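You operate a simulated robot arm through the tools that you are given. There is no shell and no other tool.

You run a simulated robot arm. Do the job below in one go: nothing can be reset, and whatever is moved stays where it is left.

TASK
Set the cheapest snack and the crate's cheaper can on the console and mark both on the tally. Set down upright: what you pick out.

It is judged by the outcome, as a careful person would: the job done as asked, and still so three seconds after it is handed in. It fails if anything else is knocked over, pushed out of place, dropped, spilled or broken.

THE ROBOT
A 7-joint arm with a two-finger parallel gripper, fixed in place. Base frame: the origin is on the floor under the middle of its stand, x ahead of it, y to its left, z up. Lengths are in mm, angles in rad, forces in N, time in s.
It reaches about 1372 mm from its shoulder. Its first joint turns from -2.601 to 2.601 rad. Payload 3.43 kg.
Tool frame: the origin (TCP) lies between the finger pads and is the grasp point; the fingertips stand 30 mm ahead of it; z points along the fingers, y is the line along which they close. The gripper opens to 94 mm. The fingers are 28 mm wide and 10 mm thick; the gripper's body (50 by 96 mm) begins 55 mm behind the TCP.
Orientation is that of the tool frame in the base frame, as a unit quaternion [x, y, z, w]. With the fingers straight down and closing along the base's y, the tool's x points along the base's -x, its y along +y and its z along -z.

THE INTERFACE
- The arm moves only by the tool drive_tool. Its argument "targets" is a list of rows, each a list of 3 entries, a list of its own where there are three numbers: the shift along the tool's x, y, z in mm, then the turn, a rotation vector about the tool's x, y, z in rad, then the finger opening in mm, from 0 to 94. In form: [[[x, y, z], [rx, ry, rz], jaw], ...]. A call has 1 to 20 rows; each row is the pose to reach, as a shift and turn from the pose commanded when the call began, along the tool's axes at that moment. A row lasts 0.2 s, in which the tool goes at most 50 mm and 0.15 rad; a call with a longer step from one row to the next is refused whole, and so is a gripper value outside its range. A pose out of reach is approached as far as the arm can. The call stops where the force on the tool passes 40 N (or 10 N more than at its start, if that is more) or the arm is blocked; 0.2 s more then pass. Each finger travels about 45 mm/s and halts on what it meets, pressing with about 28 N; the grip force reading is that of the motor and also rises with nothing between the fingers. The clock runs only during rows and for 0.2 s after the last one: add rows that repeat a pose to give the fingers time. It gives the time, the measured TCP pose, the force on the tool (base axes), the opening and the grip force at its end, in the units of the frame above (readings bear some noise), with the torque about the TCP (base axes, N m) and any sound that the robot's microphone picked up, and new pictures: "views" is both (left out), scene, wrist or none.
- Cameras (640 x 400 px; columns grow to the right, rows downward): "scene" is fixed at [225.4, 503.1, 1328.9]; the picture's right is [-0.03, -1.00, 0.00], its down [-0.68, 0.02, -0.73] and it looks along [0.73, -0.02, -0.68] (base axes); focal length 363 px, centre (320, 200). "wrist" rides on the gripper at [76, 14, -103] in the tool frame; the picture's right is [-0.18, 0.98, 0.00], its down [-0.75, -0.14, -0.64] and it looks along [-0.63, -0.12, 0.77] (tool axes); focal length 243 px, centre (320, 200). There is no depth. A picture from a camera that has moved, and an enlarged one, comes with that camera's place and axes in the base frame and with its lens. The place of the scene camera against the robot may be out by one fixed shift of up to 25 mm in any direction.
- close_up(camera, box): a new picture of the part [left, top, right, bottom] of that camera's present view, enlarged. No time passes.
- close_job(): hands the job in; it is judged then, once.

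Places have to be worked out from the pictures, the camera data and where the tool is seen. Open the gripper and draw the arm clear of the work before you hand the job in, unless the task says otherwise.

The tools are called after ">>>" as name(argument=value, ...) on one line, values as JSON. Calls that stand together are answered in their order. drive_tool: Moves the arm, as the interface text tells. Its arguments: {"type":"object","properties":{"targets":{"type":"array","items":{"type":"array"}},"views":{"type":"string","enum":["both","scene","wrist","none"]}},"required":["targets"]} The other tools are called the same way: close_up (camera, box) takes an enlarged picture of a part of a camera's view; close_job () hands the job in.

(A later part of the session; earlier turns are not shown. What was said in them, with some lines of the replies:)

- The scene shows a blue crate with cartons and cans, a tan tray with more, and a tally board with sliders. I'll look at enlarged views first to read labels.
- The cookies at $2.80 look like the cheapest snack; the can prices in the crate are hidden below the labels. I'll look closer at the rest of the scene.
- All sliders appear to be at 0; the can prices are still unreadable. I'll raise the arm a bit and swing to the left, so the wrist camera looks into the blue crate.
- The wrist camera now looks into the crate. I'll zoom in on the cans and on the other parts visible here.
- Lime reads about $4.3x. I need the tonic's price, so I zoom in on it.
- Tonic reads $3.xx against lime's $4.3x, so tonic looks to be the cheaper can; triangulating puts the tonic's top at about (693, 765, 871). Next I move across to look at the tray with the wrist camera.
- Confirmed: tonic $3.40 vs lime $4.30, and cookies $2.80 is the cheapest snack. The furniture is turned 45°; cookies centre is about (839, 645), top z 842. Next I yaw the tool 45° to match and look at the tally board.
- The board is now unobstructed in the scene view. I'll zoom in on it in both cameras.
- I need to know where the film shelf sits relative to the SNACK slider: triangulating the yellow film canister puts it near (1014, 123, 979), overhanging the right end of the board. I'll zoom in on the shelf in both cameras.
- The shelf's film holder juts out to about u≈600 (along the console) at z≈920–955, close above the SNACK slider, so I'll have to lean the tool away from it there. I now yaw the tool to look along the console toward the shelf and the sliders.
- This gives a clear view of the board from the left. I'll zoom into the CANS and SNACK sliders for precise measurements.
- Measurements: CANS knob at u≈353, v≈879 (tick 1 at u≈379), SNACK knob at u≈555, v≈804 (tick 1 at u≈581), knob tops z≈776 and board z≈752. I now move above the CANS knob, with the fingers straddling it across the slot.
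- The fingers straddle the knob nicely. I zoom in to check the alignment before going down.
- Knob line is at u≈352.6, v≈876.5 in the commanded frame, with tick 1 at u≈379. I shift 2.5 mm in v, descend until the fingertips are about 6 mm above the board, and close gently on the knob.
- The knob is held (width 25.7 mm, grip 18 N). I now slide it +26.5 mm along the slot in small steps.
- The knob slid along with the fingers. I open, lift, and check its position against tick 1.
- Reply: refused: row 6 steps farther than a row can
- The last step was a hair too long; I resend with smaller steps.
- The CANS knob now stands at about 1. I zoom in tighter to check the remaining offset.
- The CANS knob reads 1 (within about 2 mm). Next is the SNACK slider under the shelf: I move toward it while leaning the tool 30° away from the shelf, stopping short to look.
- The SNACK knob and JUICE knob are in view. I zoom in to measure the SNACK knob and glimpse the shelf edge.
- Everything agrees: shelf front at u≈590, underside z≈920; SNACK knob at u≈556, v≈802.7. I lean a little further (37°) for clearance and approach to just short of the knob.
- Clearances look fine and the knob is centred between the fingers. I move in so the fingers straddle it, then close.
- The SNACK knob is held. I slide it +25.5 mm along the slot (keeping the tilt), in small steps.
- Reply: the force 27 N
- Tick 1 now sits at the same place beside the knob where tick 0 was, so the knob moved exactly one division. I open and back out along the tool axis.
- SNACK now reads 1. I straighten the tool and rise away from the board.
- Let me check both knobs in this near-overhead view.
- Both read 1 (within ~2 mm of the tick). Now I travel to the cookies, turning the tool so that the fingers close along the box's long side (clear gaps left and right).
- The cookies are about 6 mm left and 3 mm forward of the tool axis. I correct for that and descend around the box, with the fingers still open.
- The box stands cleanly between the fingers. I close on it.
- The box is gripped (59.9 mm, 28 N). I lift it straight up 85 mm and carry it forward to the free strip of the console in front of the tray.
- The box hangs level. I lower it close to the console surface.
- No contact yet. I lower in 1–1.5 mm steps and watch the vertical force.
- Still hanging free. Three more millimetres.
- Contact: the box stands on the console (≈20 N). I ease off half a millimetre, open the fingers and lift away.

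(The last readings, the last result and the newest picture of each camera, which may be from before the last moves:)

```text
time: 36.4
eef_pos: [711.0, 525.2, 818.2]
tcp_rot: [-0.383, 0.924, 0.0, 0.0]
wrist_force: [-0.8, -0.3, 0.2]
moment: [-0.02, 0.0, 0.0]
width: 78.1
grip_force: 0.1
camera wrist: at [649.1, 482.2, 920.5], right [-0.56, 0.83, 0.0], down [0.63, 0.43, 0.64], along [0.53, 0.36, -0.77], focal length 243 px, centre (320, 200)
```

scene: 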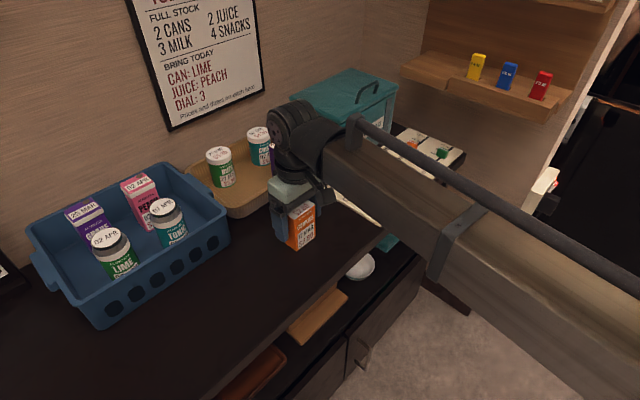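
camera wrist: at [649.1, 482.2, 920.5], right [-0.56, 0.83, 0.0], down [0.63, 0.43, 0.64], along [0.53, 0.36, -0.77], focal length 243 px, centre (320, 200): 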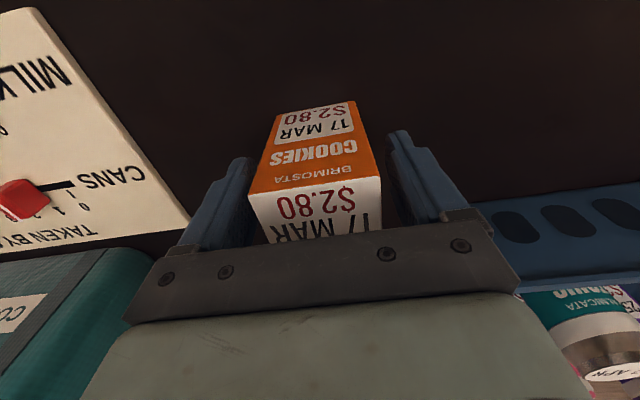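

Cookies stand free. I rise straight up and travel to a point above the tonic can in the crate.

>>> drive_tool(targets=[[[0, 0, -20], [0, 0, 0], 78], [[0, 0, -55], [0, 0, 0], 78], [[0, 0, -95], [0, 0, 0], 78], [[0, 0, -130], [0, 0, 0], 78], [[0, 0, -152], [0, 0, 0], 78], [[-22, 26, -152], [0, 0, 0], 78], [[-44, 52, -152], [0, 0, 0], 78], [[-67, 78, -152], [0, 0, 0], 78], [[-89, 104, -152], [0, 0, 0], 78], [[-111, 130, -152], [0, 0, 0], 78], [[-133, 156, -152], [0, 0, 0], 78], [[-155.4, 182.5, -152], [0, 0, 0], 78], [[-155.4, 182.5, -152], [0, 0, 0], 78]], views="both")

>>> close_up(camera="wrist", box=[230, 40, 450, 240])

>>> close_up(camera="scene", box=[230, 170, 370, 280])

```text
time: 39.2
eef_pos: [694.0, 764.4, 970.2]
tcp_rot: [-0.382, 0.924, 0.0, 0.0]
wrist_force: [-0.4, 0.0, -0.6]
moment: [0.01, 0.02, -0.02]
width: 77.8
grip_force: 0.0
camera wrist: at [631.9, 721.6, 1071.4], right [-0.56, 0.83, 0.0], down [0.63, 0.43, 0.64], along [0.53, 0.36, -0.77], focal length 243 px, centre (320, 200)
```

scene: 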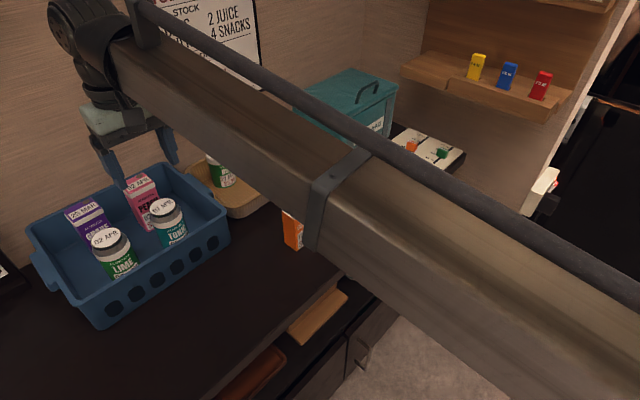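
wrist: 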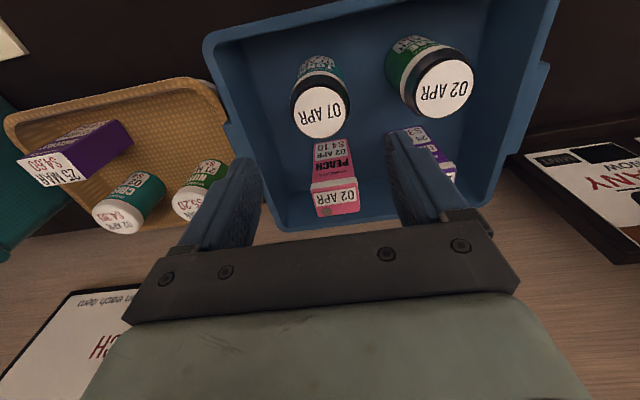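

```text
2.00 times, centred on (340, 140) of wrist
camera zoom: at [631.9, 721.6, 1071.4], right [-0.56, 0.83, 0.0], down [0.63, 0.43, 0.64], along [0.53, 0.36, -0.77], focal length 485 px, centre (280, 320)
```

zoom: 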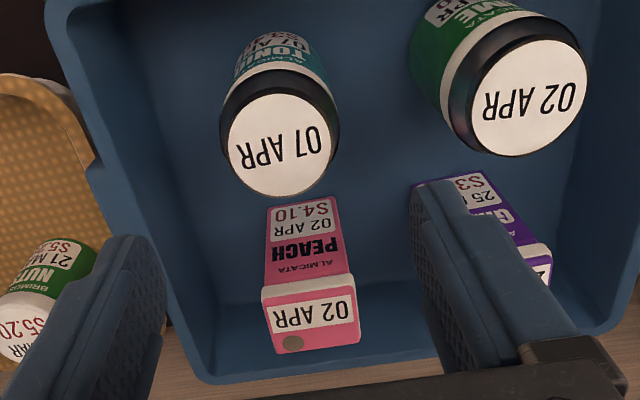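

```text
3.64 times, centred on (300, 225) of scene
camera zoom: at [225.4, 503.1, 1328.9], right [-0.03, -1.0, 0.0], down [-0.68, 0.02, -0.73], along [0.73, -0.02, -0.68], focal length 1319 px, centre (393, 109)
```

zoom: 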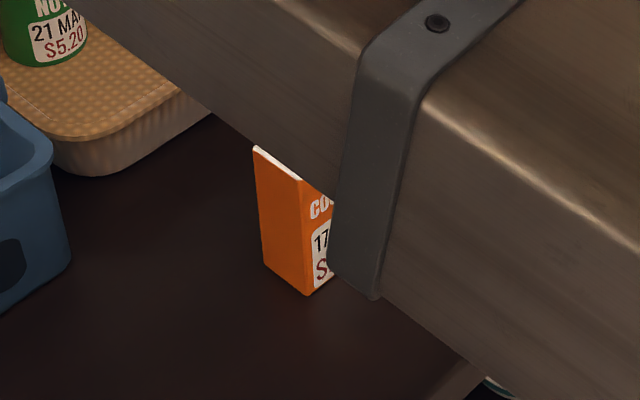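

The tonic cap sits about 3 mm forward of the tool axis. I correct and descend around the can, fingers open.

>>> drive_tool(targets=[[[3.2, 0.6, 10], [0, 0, 0], 78], [[3.2, 0.6, 40], [0, 0, 0], 78], [[3.2, 0.6, 70], [0, 0, 0], 78], [[3.2, 0.6, 100], [0, 0, 0], 78], [[3.2, 0.6, 122], [0, 0, 0], 78], [[3.2, 0.6, 131], [0, 0, 0], 78], [[3.2, 0.6, 131], [0, 0, 0], 78]], views="both")

>>> close_up(camera="scene", box=[20, 130, 260, 330])

```text
time: 40.8
eef_pos: [692.4, 762.1, 837.3]
tcp_rot: [-0.383, 0.924, 0.0, -0.001]
wrist_force: [0.5, 0.5, -0.5]
moment: [0.02, 0.02, 0.02]
width: 77.9
grip_force: 0.0
camera wrist: at [629.8, 718.6, 940.7], right [-0.56, 0.83, 0.0], down [0.63, 0.43, 0.64], along [0.53, 0.36, -0.77], focal length 243 px, centre (320, 200)
```

scene: 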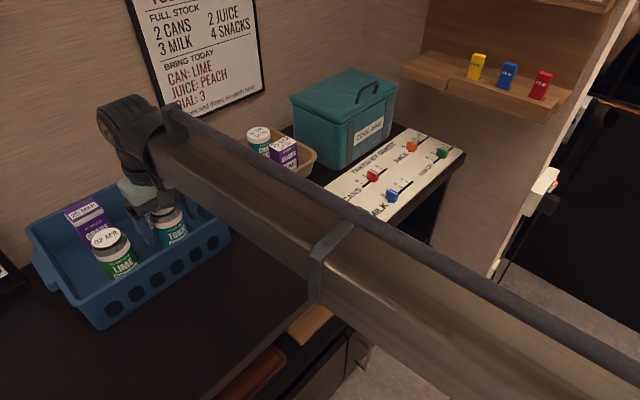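
wrist: 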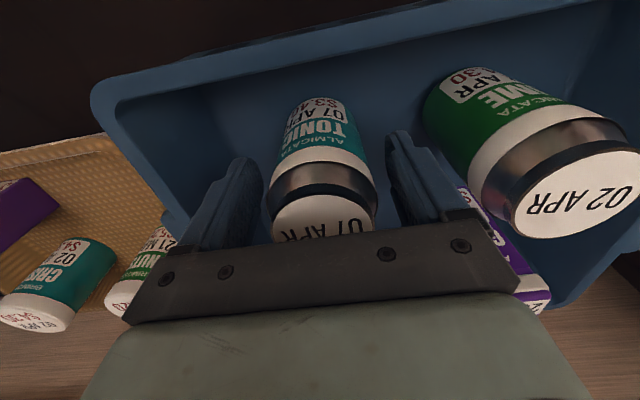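

```text
2.00 times, centred on (140, 230) of scene
camera zoom: at [225.4, 503.1, 1328.9], right [-0.03, -1.0, 0.0], down [-0.68, 0.02, -0.73], along [0.73, -0.02, -0.68], focal length 725 px, centre (680, 140)
```

zoom: 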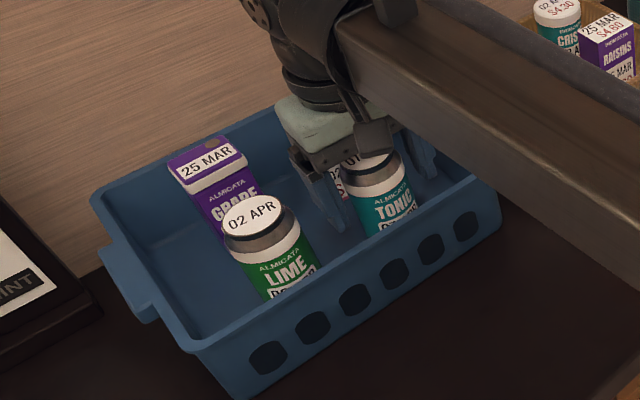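

The can sits centred between the fingers. I close on it.

>>> drive_tool(targets=[[[0, 0, 0], [0, 0, 0], 68], [[0, 0, 0], [0, 0, 0], 60], [[0, 0, 0], [0, 0, 0], 52], [[0, 0, 0], [0, 0, 0], 44], [[0, 0, 0], [0, 0, 0], 42], [[0, 0, 0], [0, 0, 0], 42]], views="both")

```text
time: 42.2
eef_pos: [691.7, 761.2, 838.9]
tcp_rot: [-0.383, 0.924, 0.0, 0.0]
wrist_force: [-0.9, 0.3, 1.1]
moment: [-0.01, 0.03, -0.01]
width: 53.3
grip_force: 27.9
camera wrist: at [629.8, 718.6, 940.8], right [-0.56, 0.83, 0.0], down [0.63, 0.43, 0.64], along [0.53, 0.36, -0.77], focal length 243 px, centre (320, 200)
```

scene: 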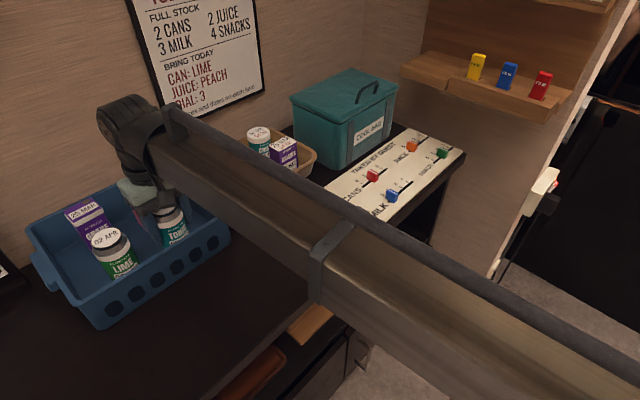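
wrist: 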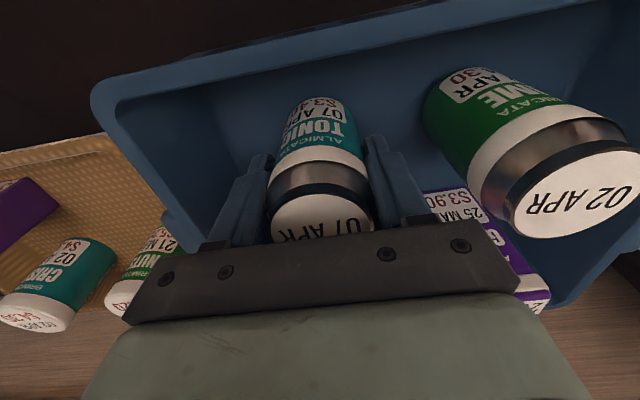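

The tonic is held (53.3 mm, 28 N). I lift it 118 mm, clear of the crate rim, and carry it forward over the free console strip.

>>> drive_tool(targets=[[[0, 0, -10], [0, 0, 0], 42], [[0, 0, -35], [0, 0, 0], 42], [[0, 0, -65], [0, 0, 0], 42], [[0, 0, -95], [0, 0, 0], 42], [[0, 0, -118], [0, 0, 0], 42], [[15, -3, -118], [0, 0, 0], 42], [[45, -9, -118], [0, 0, 0], 42], [[75, -15, -118], [0, 0, 0], 42], [[105, -20, -118], [0, 0, 0], 42], [[135, -26, -118], [0, 0, 0], 42], [[158, -31, -118], [0, 0, 0], 42], [[163, -31.8, -118], [0, 0, 0], 42], [[163, -31.8, -118], [0, 0, 0], 42]], views="both")

>>> close_up(camera="scene", box=[90, 120, 330, 320])

```text
time: 45.0
eef_pos: [597.1, 624.3, 956.7]
tcp_rot: [-0.383, 0.924, 0.0, 0.0]
wrist_force: [0.3, 0.1, -2.3]
moment: [0.02, 0.0, -0.04]
width: 52.8
grip_force: 28.4
camera wrist: at [534.9, 581.0, 1059.1], right [-0.56, 0.83, 0.0], down [0.63, 0.43, 0.64], along [0.53, 0.36, -0.77], focal length 243 px, centre (320, 200)
```

scene: 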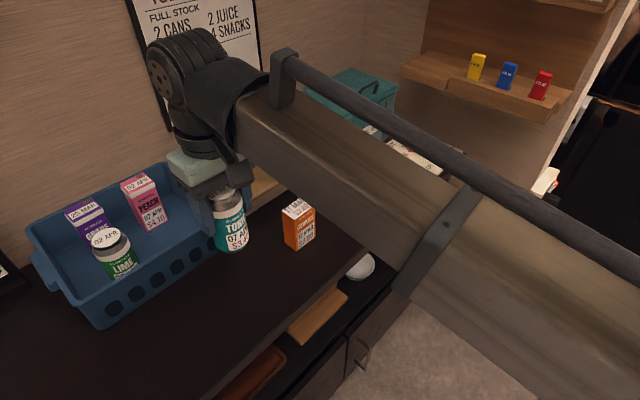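
wrist: 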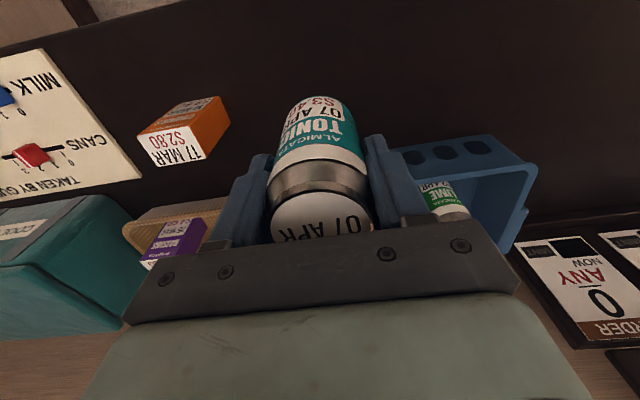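

```text
2.00 times, centred on (210, 220) of scene
camera zoom: at [225.4, 503.1, 1328.9], right [-0.03, -1.0, 0.0], down [-0.68, 0.02, -0.73], along [0.73, -0.02, -0.68], focal length 725 px, centre (540, 160)
```

zoom: 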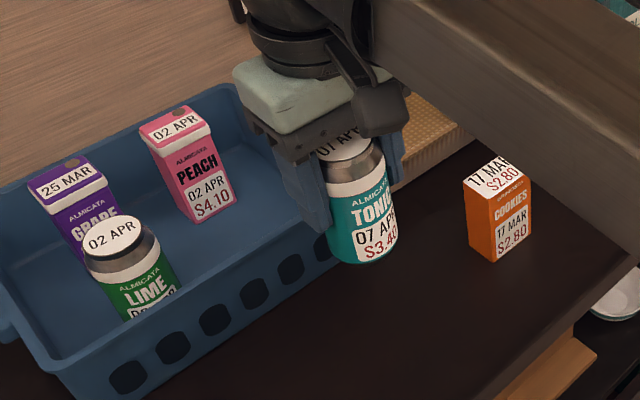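

Cookies stand upright, tonic is hanging level. I lower the can to just above the console.

>>> drive_tool(targets=[[[0, 0, 25], [0, 0, 0], 42], [[0, 0, 55], [0, 0, 0], 42], [[0, 0, 85], [0, 0, 0], 42], [[0, 0, 105], [0, 0, 0], 42], [[0, 0, 113], [0, 0, 0], 42], [[0, 0, 116], [0, 0, 0], 42], [[0, 0, 116], [0, 0, 0], 42]], views="both")

```text
time: 46.6
eef_pos: [598.1, 624.4, 840.0]
tcp_rot: [-0.383, 0.924, 0.0, 0.0]
wrist_force: [0.5, 0.2, -2.8]
moment: [0.01, 0.0, 0.03]
width: 52.7
grip_force: 28.0
camera wrist: at [535.1, 582.0, 942.7], right [-0.56, 0.83, 0.0], down [0.63, 0.43, 0.64], along [0.53, 0.36, -0.77], focal length 243 px, centre (320, 200)
```

scene: 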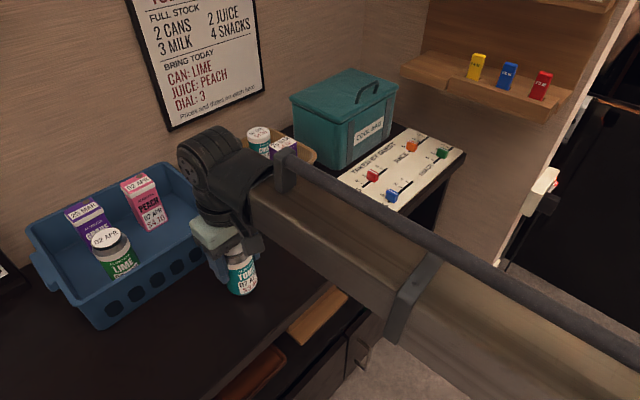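
wrist: 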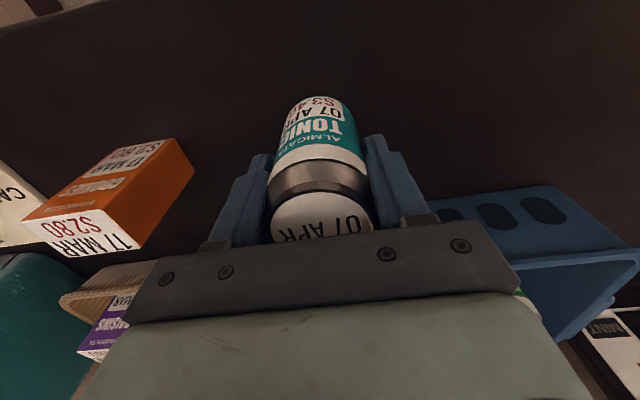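

Still free (only the can's weight on the sensor). I step down 1 mm at a time.

>>> drive_tool(targets=[[[0, 0, 1], [0, 0, 0], 42], [[0, 0, 2], [0, 0, 0], 42], [[0, 0, 3], [0, 0, 0], 42], [[0, 0, 4], [0, 0, 0], 42], [[0, 0, 4], [0, 0, 0], 42]], views="none")

```text
time: 47.8
eef_pos: [597.2, 625.1, 836.1]
tcp_rot: [-0.383, 0.924, 0.0, 0.0]
wrist_force: [0.9, -0.1, -2.2]
moment: [-0.03, 0.03, -0.01]
width: 52.9
grip_force: 28.3
```

>>> drive_tool(targets=[[[0, 0, 1], [0, 0, 0], 42], [[0, 0, 2], [0, 0, 0], 42], [[0, 0, 2], [0, 0, 0], 42]], views="none")

```text
time: 48.6
eef_pos: [598.3, 626.2, 833.8]
tcp_rot: [-0.383, 0.924, 0.0, 0.0]
wrist_force: [-0.4, -0.5, -1.7]
moment: [0.0, 0.04, 0.02]
width: 52.6
grip_force: 27.9
```

No contact yet at nominal 834.7; I continue in 1 mm steps.

>>> drive_tool(targets=[[[0, 0, 1], [0, 0, 0], 42], [[0, 0, 2], [0, 0, 0], 42], [[0, 0, 2], [0, 0, 0], 42]], views="none")

```text
time: 49.4
eef_pos: [597.4, 625.6, 831.8]
tcp_rot: [-0.383, 0.924, 0.0, -0.001]
wrist_force: [0.3, 0.5, 0.2]
moment: [0.04, 0.05, -0.03]
width: 52.8
grip_force: 28.4
```

The weight has come off the sensor, so it is just touching. One half-millimetre more to make sure.

>>> drive_tool(targets=[[[0, 0, 0.5], [0, 0, 0], 42], [[0, 0, 0.7], [0, 0, 0], 42], [[0, 0, 0.7], [0, 0, 0], 42]], views="none")

```text
time: 50.2
eef_pos: [596.9, 625.1, 831.5]
tcp_rot: [-0.382, 0.924, 0.0, 0.001]
wrist_force: [0.9, 1.2, 13.9]
moment: [-0.08, 0.16, -0.04]
width: 52.7
grip_force: 28.0
```

The can is firmly on the console (≈14 N). I ease off slightly, open, and check before lifting.

>>> drive_tool(targets=[[[0, 0, -0.5], [0, 0, 0], 42], [[0, 0, -0.5], [0, 0, 0], 56], [[0, 0, -0.5], [0, 0, 0], 66], [[0, 0, -0.5], [0, 0, 0], 78], [[0, 0, -0.5], [0, 0, 0], 78], [[0, 0, -0.5], [0, 0, 0], 78]], views="both")

```text
time: 51.6
eef_pos: [596.3, 625.0, 832.6]
tcp_rot: [-0.383, 0.924, 0.0, 0.0]
wrist_force: [0.2, -0.3, -0.3]
moment: [0.0, -0.01, 0.0]
width: 77.8
grip_force: 0.0
camera wrist: at [534.9, 581.8, 935.1], right [-0.56, 0.83, 0.0], down [0.63, 0.43, 0.64], along [0.53, 0.36, -0.77], focal length 243 px, centre (320, 200)
```

scene: 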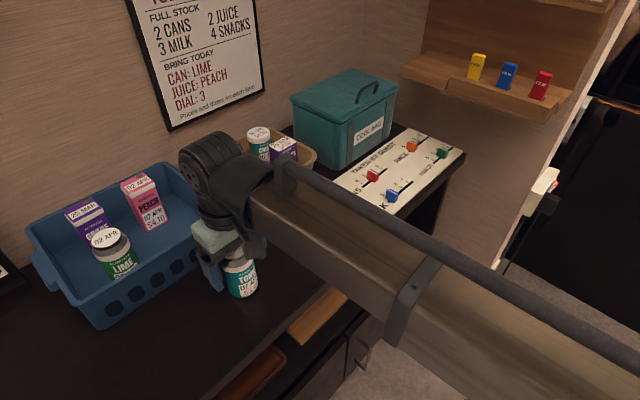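
wrist: 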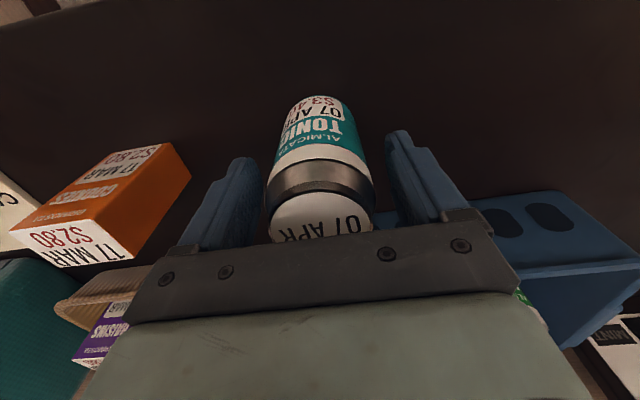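

The can stands on its own. I lift straight up and draw the arm back toward its starting place.

>>> drive_tool(targets=[[[0, 0, -20], [0, 0, 0], 78], [[0, 0, -55], [0, 0, 0], 78], [[0, 0, -95], [0, 0, 0], 78], [[0, 0, -135], [0, 0, 0], 78], [[0, 0, -175], [0, 0, 0], 78], [[0, 0, -215], [0, 0, 0], 78], [[30, -20, -225], [0, 0, 0], 78], [[60, -40, -225], [0, 0, 0], 78], [[90, -60, -225], [0, 0, 0], 78], [[120, -80, -225], [0, 0, 0], 78], [[150, -105, -225], [0, 0, 0], 78], [[180, -130, -225], [0, 0, 0], 78], [[210, -155, -225], [0, 0, 0], 78], [[240, -180, -225], [0, 0, 0], 78], [[270, -210, -225], [0, 0, 0], 78], [[270, -210, -225], [0, 0, 0], 78]], views="both")

>>> close_up(camera="scene", box=[20, 120, 330, 330])

>>> close_up(camera="scene", box=[310, 110, 480, 230])

```text
time: 55.0
eef_pos: [555.6, 284.6, 1056.0]
tcp_rot: [-0.383, 0.924, 0.0, 0.001]
wrist_force: [3.3, 9.7, -14.7]
moment: [-0.74, -0.66, -0.67]
width: 78.0
grip_force: 0.1
camera wrist: at [492.4, 240.8, 1159.2], right [-0.56, 0.83, 0.0], down [0.63, 0.43, 0.64], along [0.53, 0.36, -0.77], focal length 243 px, centre (320, 200)
```

scene: 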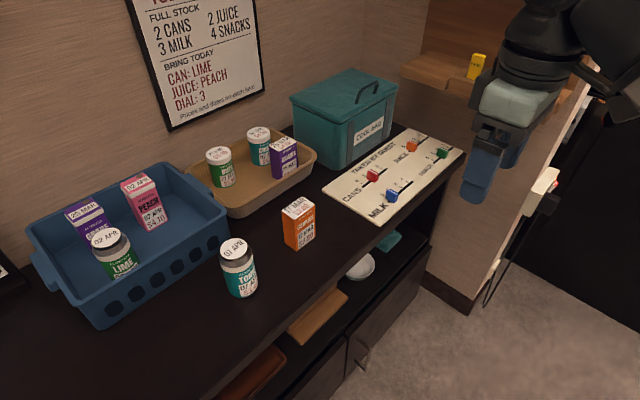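
wrist: 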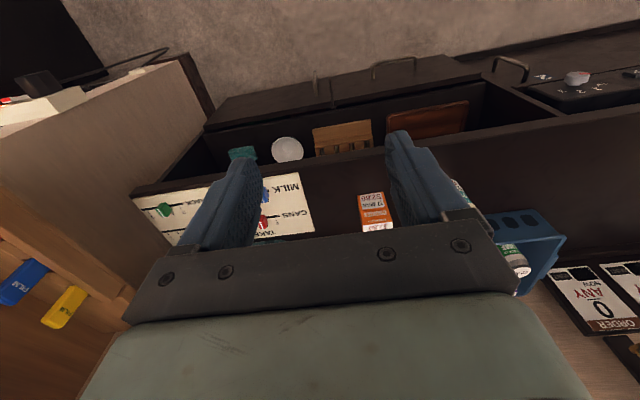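

```text
1.90 times, centred on (175, 225) of scene
camera zoom: at [225.4, 503.1, 1328.9], right [-0.03, -1.0, 0.0], down [-0.68, 0.02, -0.73], along [0.73, -0.02, -0.68], focal length 691 px, centre (596, 152)
```

zoom: 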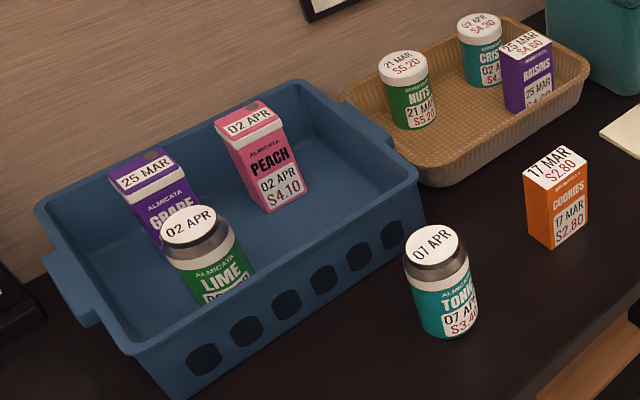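

```text
3.33 times, centred on (395, 170) of scene
camera zoom: at [225.4, 503.1, 1328.9], right [-0.03, -1.0, 0.0], down [-0.68, 0.02, -0.73], along [0.73, -0.02, -0.68], focal length 1209 px, centre (70, 300)
```

zoom: 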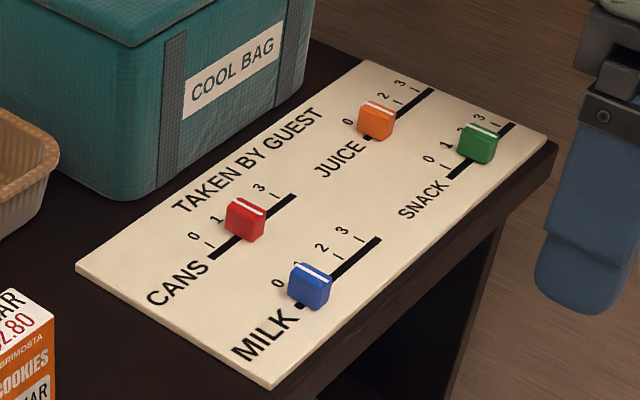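

Cookies and tonic stand upright and the sliders read 1. The force reading is oddly high (about 18 N) in this folded pose, so I unfold slightly and re-check.

>>> drive_tool(targets=[[[-20, 0, 0], [0, 0, 0], 78], [[-45, 0, 0], [0, 0, 0], 78], [[-70, 0, 0], [0, 0, 0], 78], [[-70, 0, 0], [0, 0, 0], 78], [[-70, 0, 0], [0, 0, 0], 78]], views="both")

```text
time: 56.2
eef_pos: [604.9, 334.3, 1058.5]
tcp_rot: [-0.383, 0.924, 0.0, 0.0]
wrist_force: [-0.3, -0.1, 0.1]
moment: [0.03, 0.0, -0.01]
width: 78.0
grip_force: 0.0
camera wrist: at [541.5, 292.2, 1161.7], right [-0.56, 0.83, 0.0], down [0.63, 0.43, 0.64], along [0.53, 0.36, -0.77], focal length 243 px, centre (320, 200)
```

scene: 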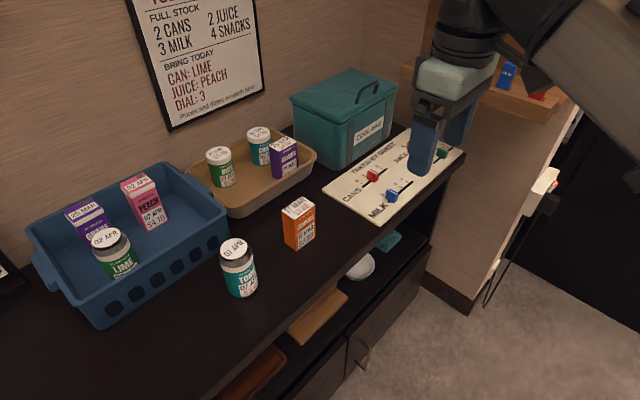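
wrist: 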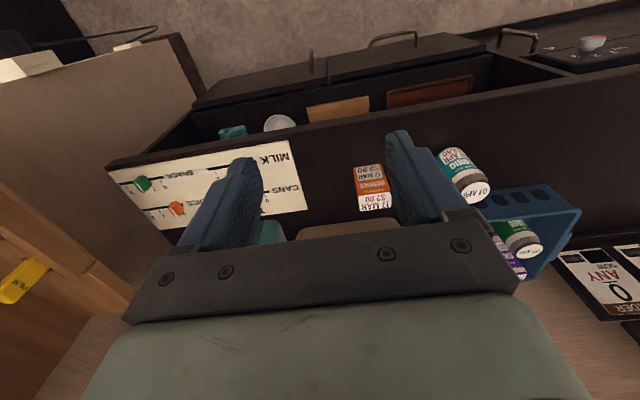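

The force is back to zero (the arm was probably only brushing itself). I do a final check of the sliders, shelf and items.

>>> close_up(camera="scene", box=[380, 30, 600, 190])

>>> close_up(camera="wrist", box=[100, 130, 320, 240])

>>> close_up(camera="scene", box=[200, 180, 340, 310])

>>> close_up(camera="wrist", box=[0, 180, 140, 360])

```text
2.50 times, centred on (490, 110) of scene
camera zoom: at [225.4, 503.1, 1328.9], right [-0.03, -1.0, 0.0], down [-0.68, 0.02, -0.73], along [0.73, -0.02, -0.68], focal length 907 px, centre (-105, 425)
```

zoom: 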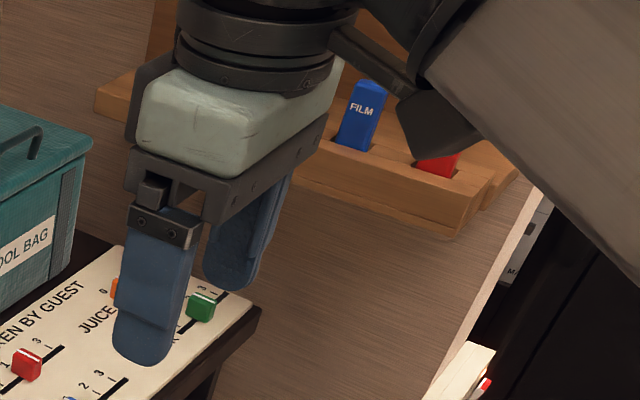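

```text
2.91 times, centred on (210, 185) of wrist
camera zoom: at [541.5, 292.2, 1161.7], right [-0.56, 0.83, 0.0], down [0.63, 0.43, 0.64], along [0.53, 0.36, -0.77], focal length 706 px, centre (640, 244)
```

zoom: 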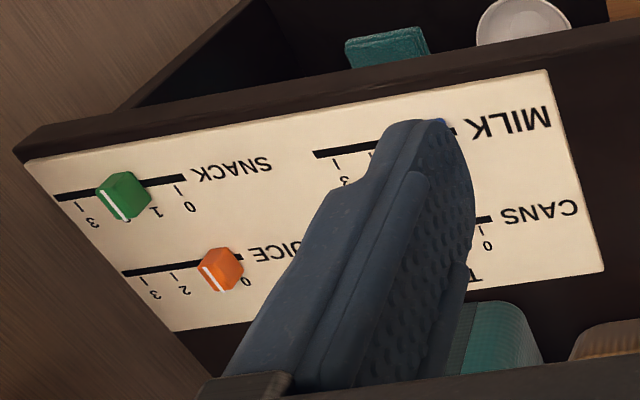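

```text
3.08 times, centred on (270, 245) of scene
camera zoom: at [225.4, 503.1, 1328.9], right [-0.03, -1.0, 0.0], down [-0.68, 0.02, -0.73], along [0.73, -0.02, -0.68], focal length 1116 px, centre (474, 62)
```

zoom: 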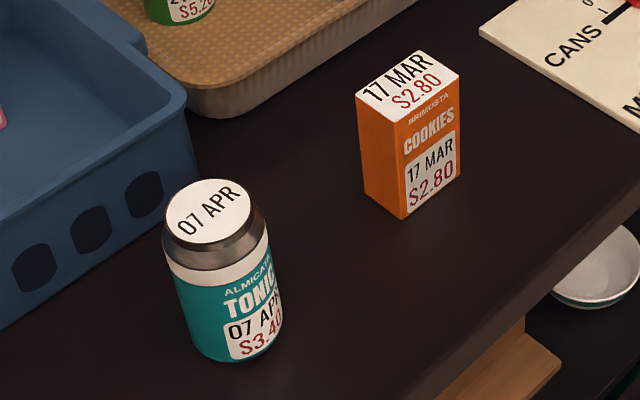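

```text
2.22 times, centred on (70, 270) of wrist
camera zoom: at [541.5, 292.2, 1161.7], right [-0.56, 0.83, 0.0], down [0.63, 0.43, 0.64], along [0.53, 0.36, -0.77], focal length 539 px, centre (876, 44)
```

zoom: 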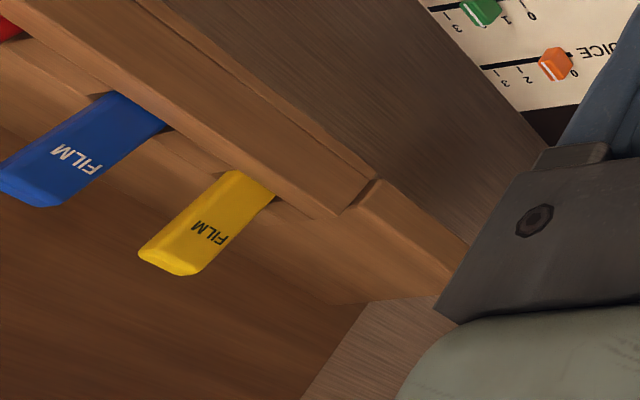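

Everything stands as it should. I take one tighter look at the SNACK and CANS knobs against their ticks.

>>> close_up(camera="wrist", box=[110, 165, 190, 215])

>>> close_up(camera="scene", box=[345, 155, 405, 195])

```text
8.00 times, centred on (150, 190) of wrist
camera zoom: at [541.5, 292.2, 1161.7], right [-0.56, 0.83, 0.0], down [0.63, 0.43, 0.64], along [0.53, 0.36, -0.77], focal length 1941 px, centre (1680, 280)
```

zoom: 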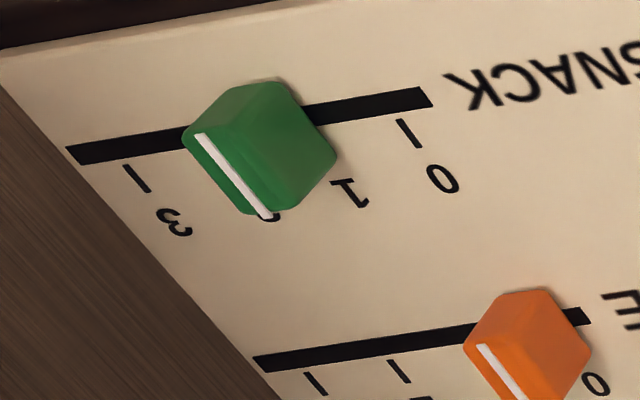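

```text
10.00 times, centred on (375, 175) of scene
camera zoom: at [225.4, 503.1, 1328.9], right [-0.03, -1.0, 0.0], down [-0.68, 0.02, -0.73], along [0.73, -0.02, -0.68], focal length 3627 px, centre (-230, 450)
```

zoom: 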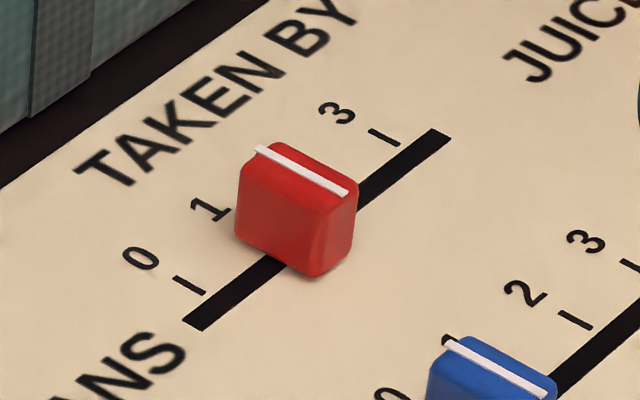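

Both sliders read 1, within about 2 mm of the tick. The tonic ($3.40) and cookies ($2.80) stand upright on the console, nothing else looks disturbed, and the gripper is open and clear. I'm handing the job in.

>>> close_job()

```text
The job is handed in.
```

The job is handed in: the cookies ($2.80, the cheapest of the four snacks) and the tonic ($3.40, against $4.30 for the lime) stand upright on the console. They are in the clear strip in front of the tray and the crate.

On the tally, CANS and SNACK each moved from 0 to 1 and sit within about 2 mm of the tick. MILK and JUICE were left at 0.

As I drew the arm back at the end, the force sensor read about 18 N in a folded pose. It dropped to zero when I moved out of that pose, so I think the arm was brushing itself. In the final pictures everything else was still standing where it had been, apart from the yellow and red film canisters, which the arm partly hid. What showed of both was still in place.
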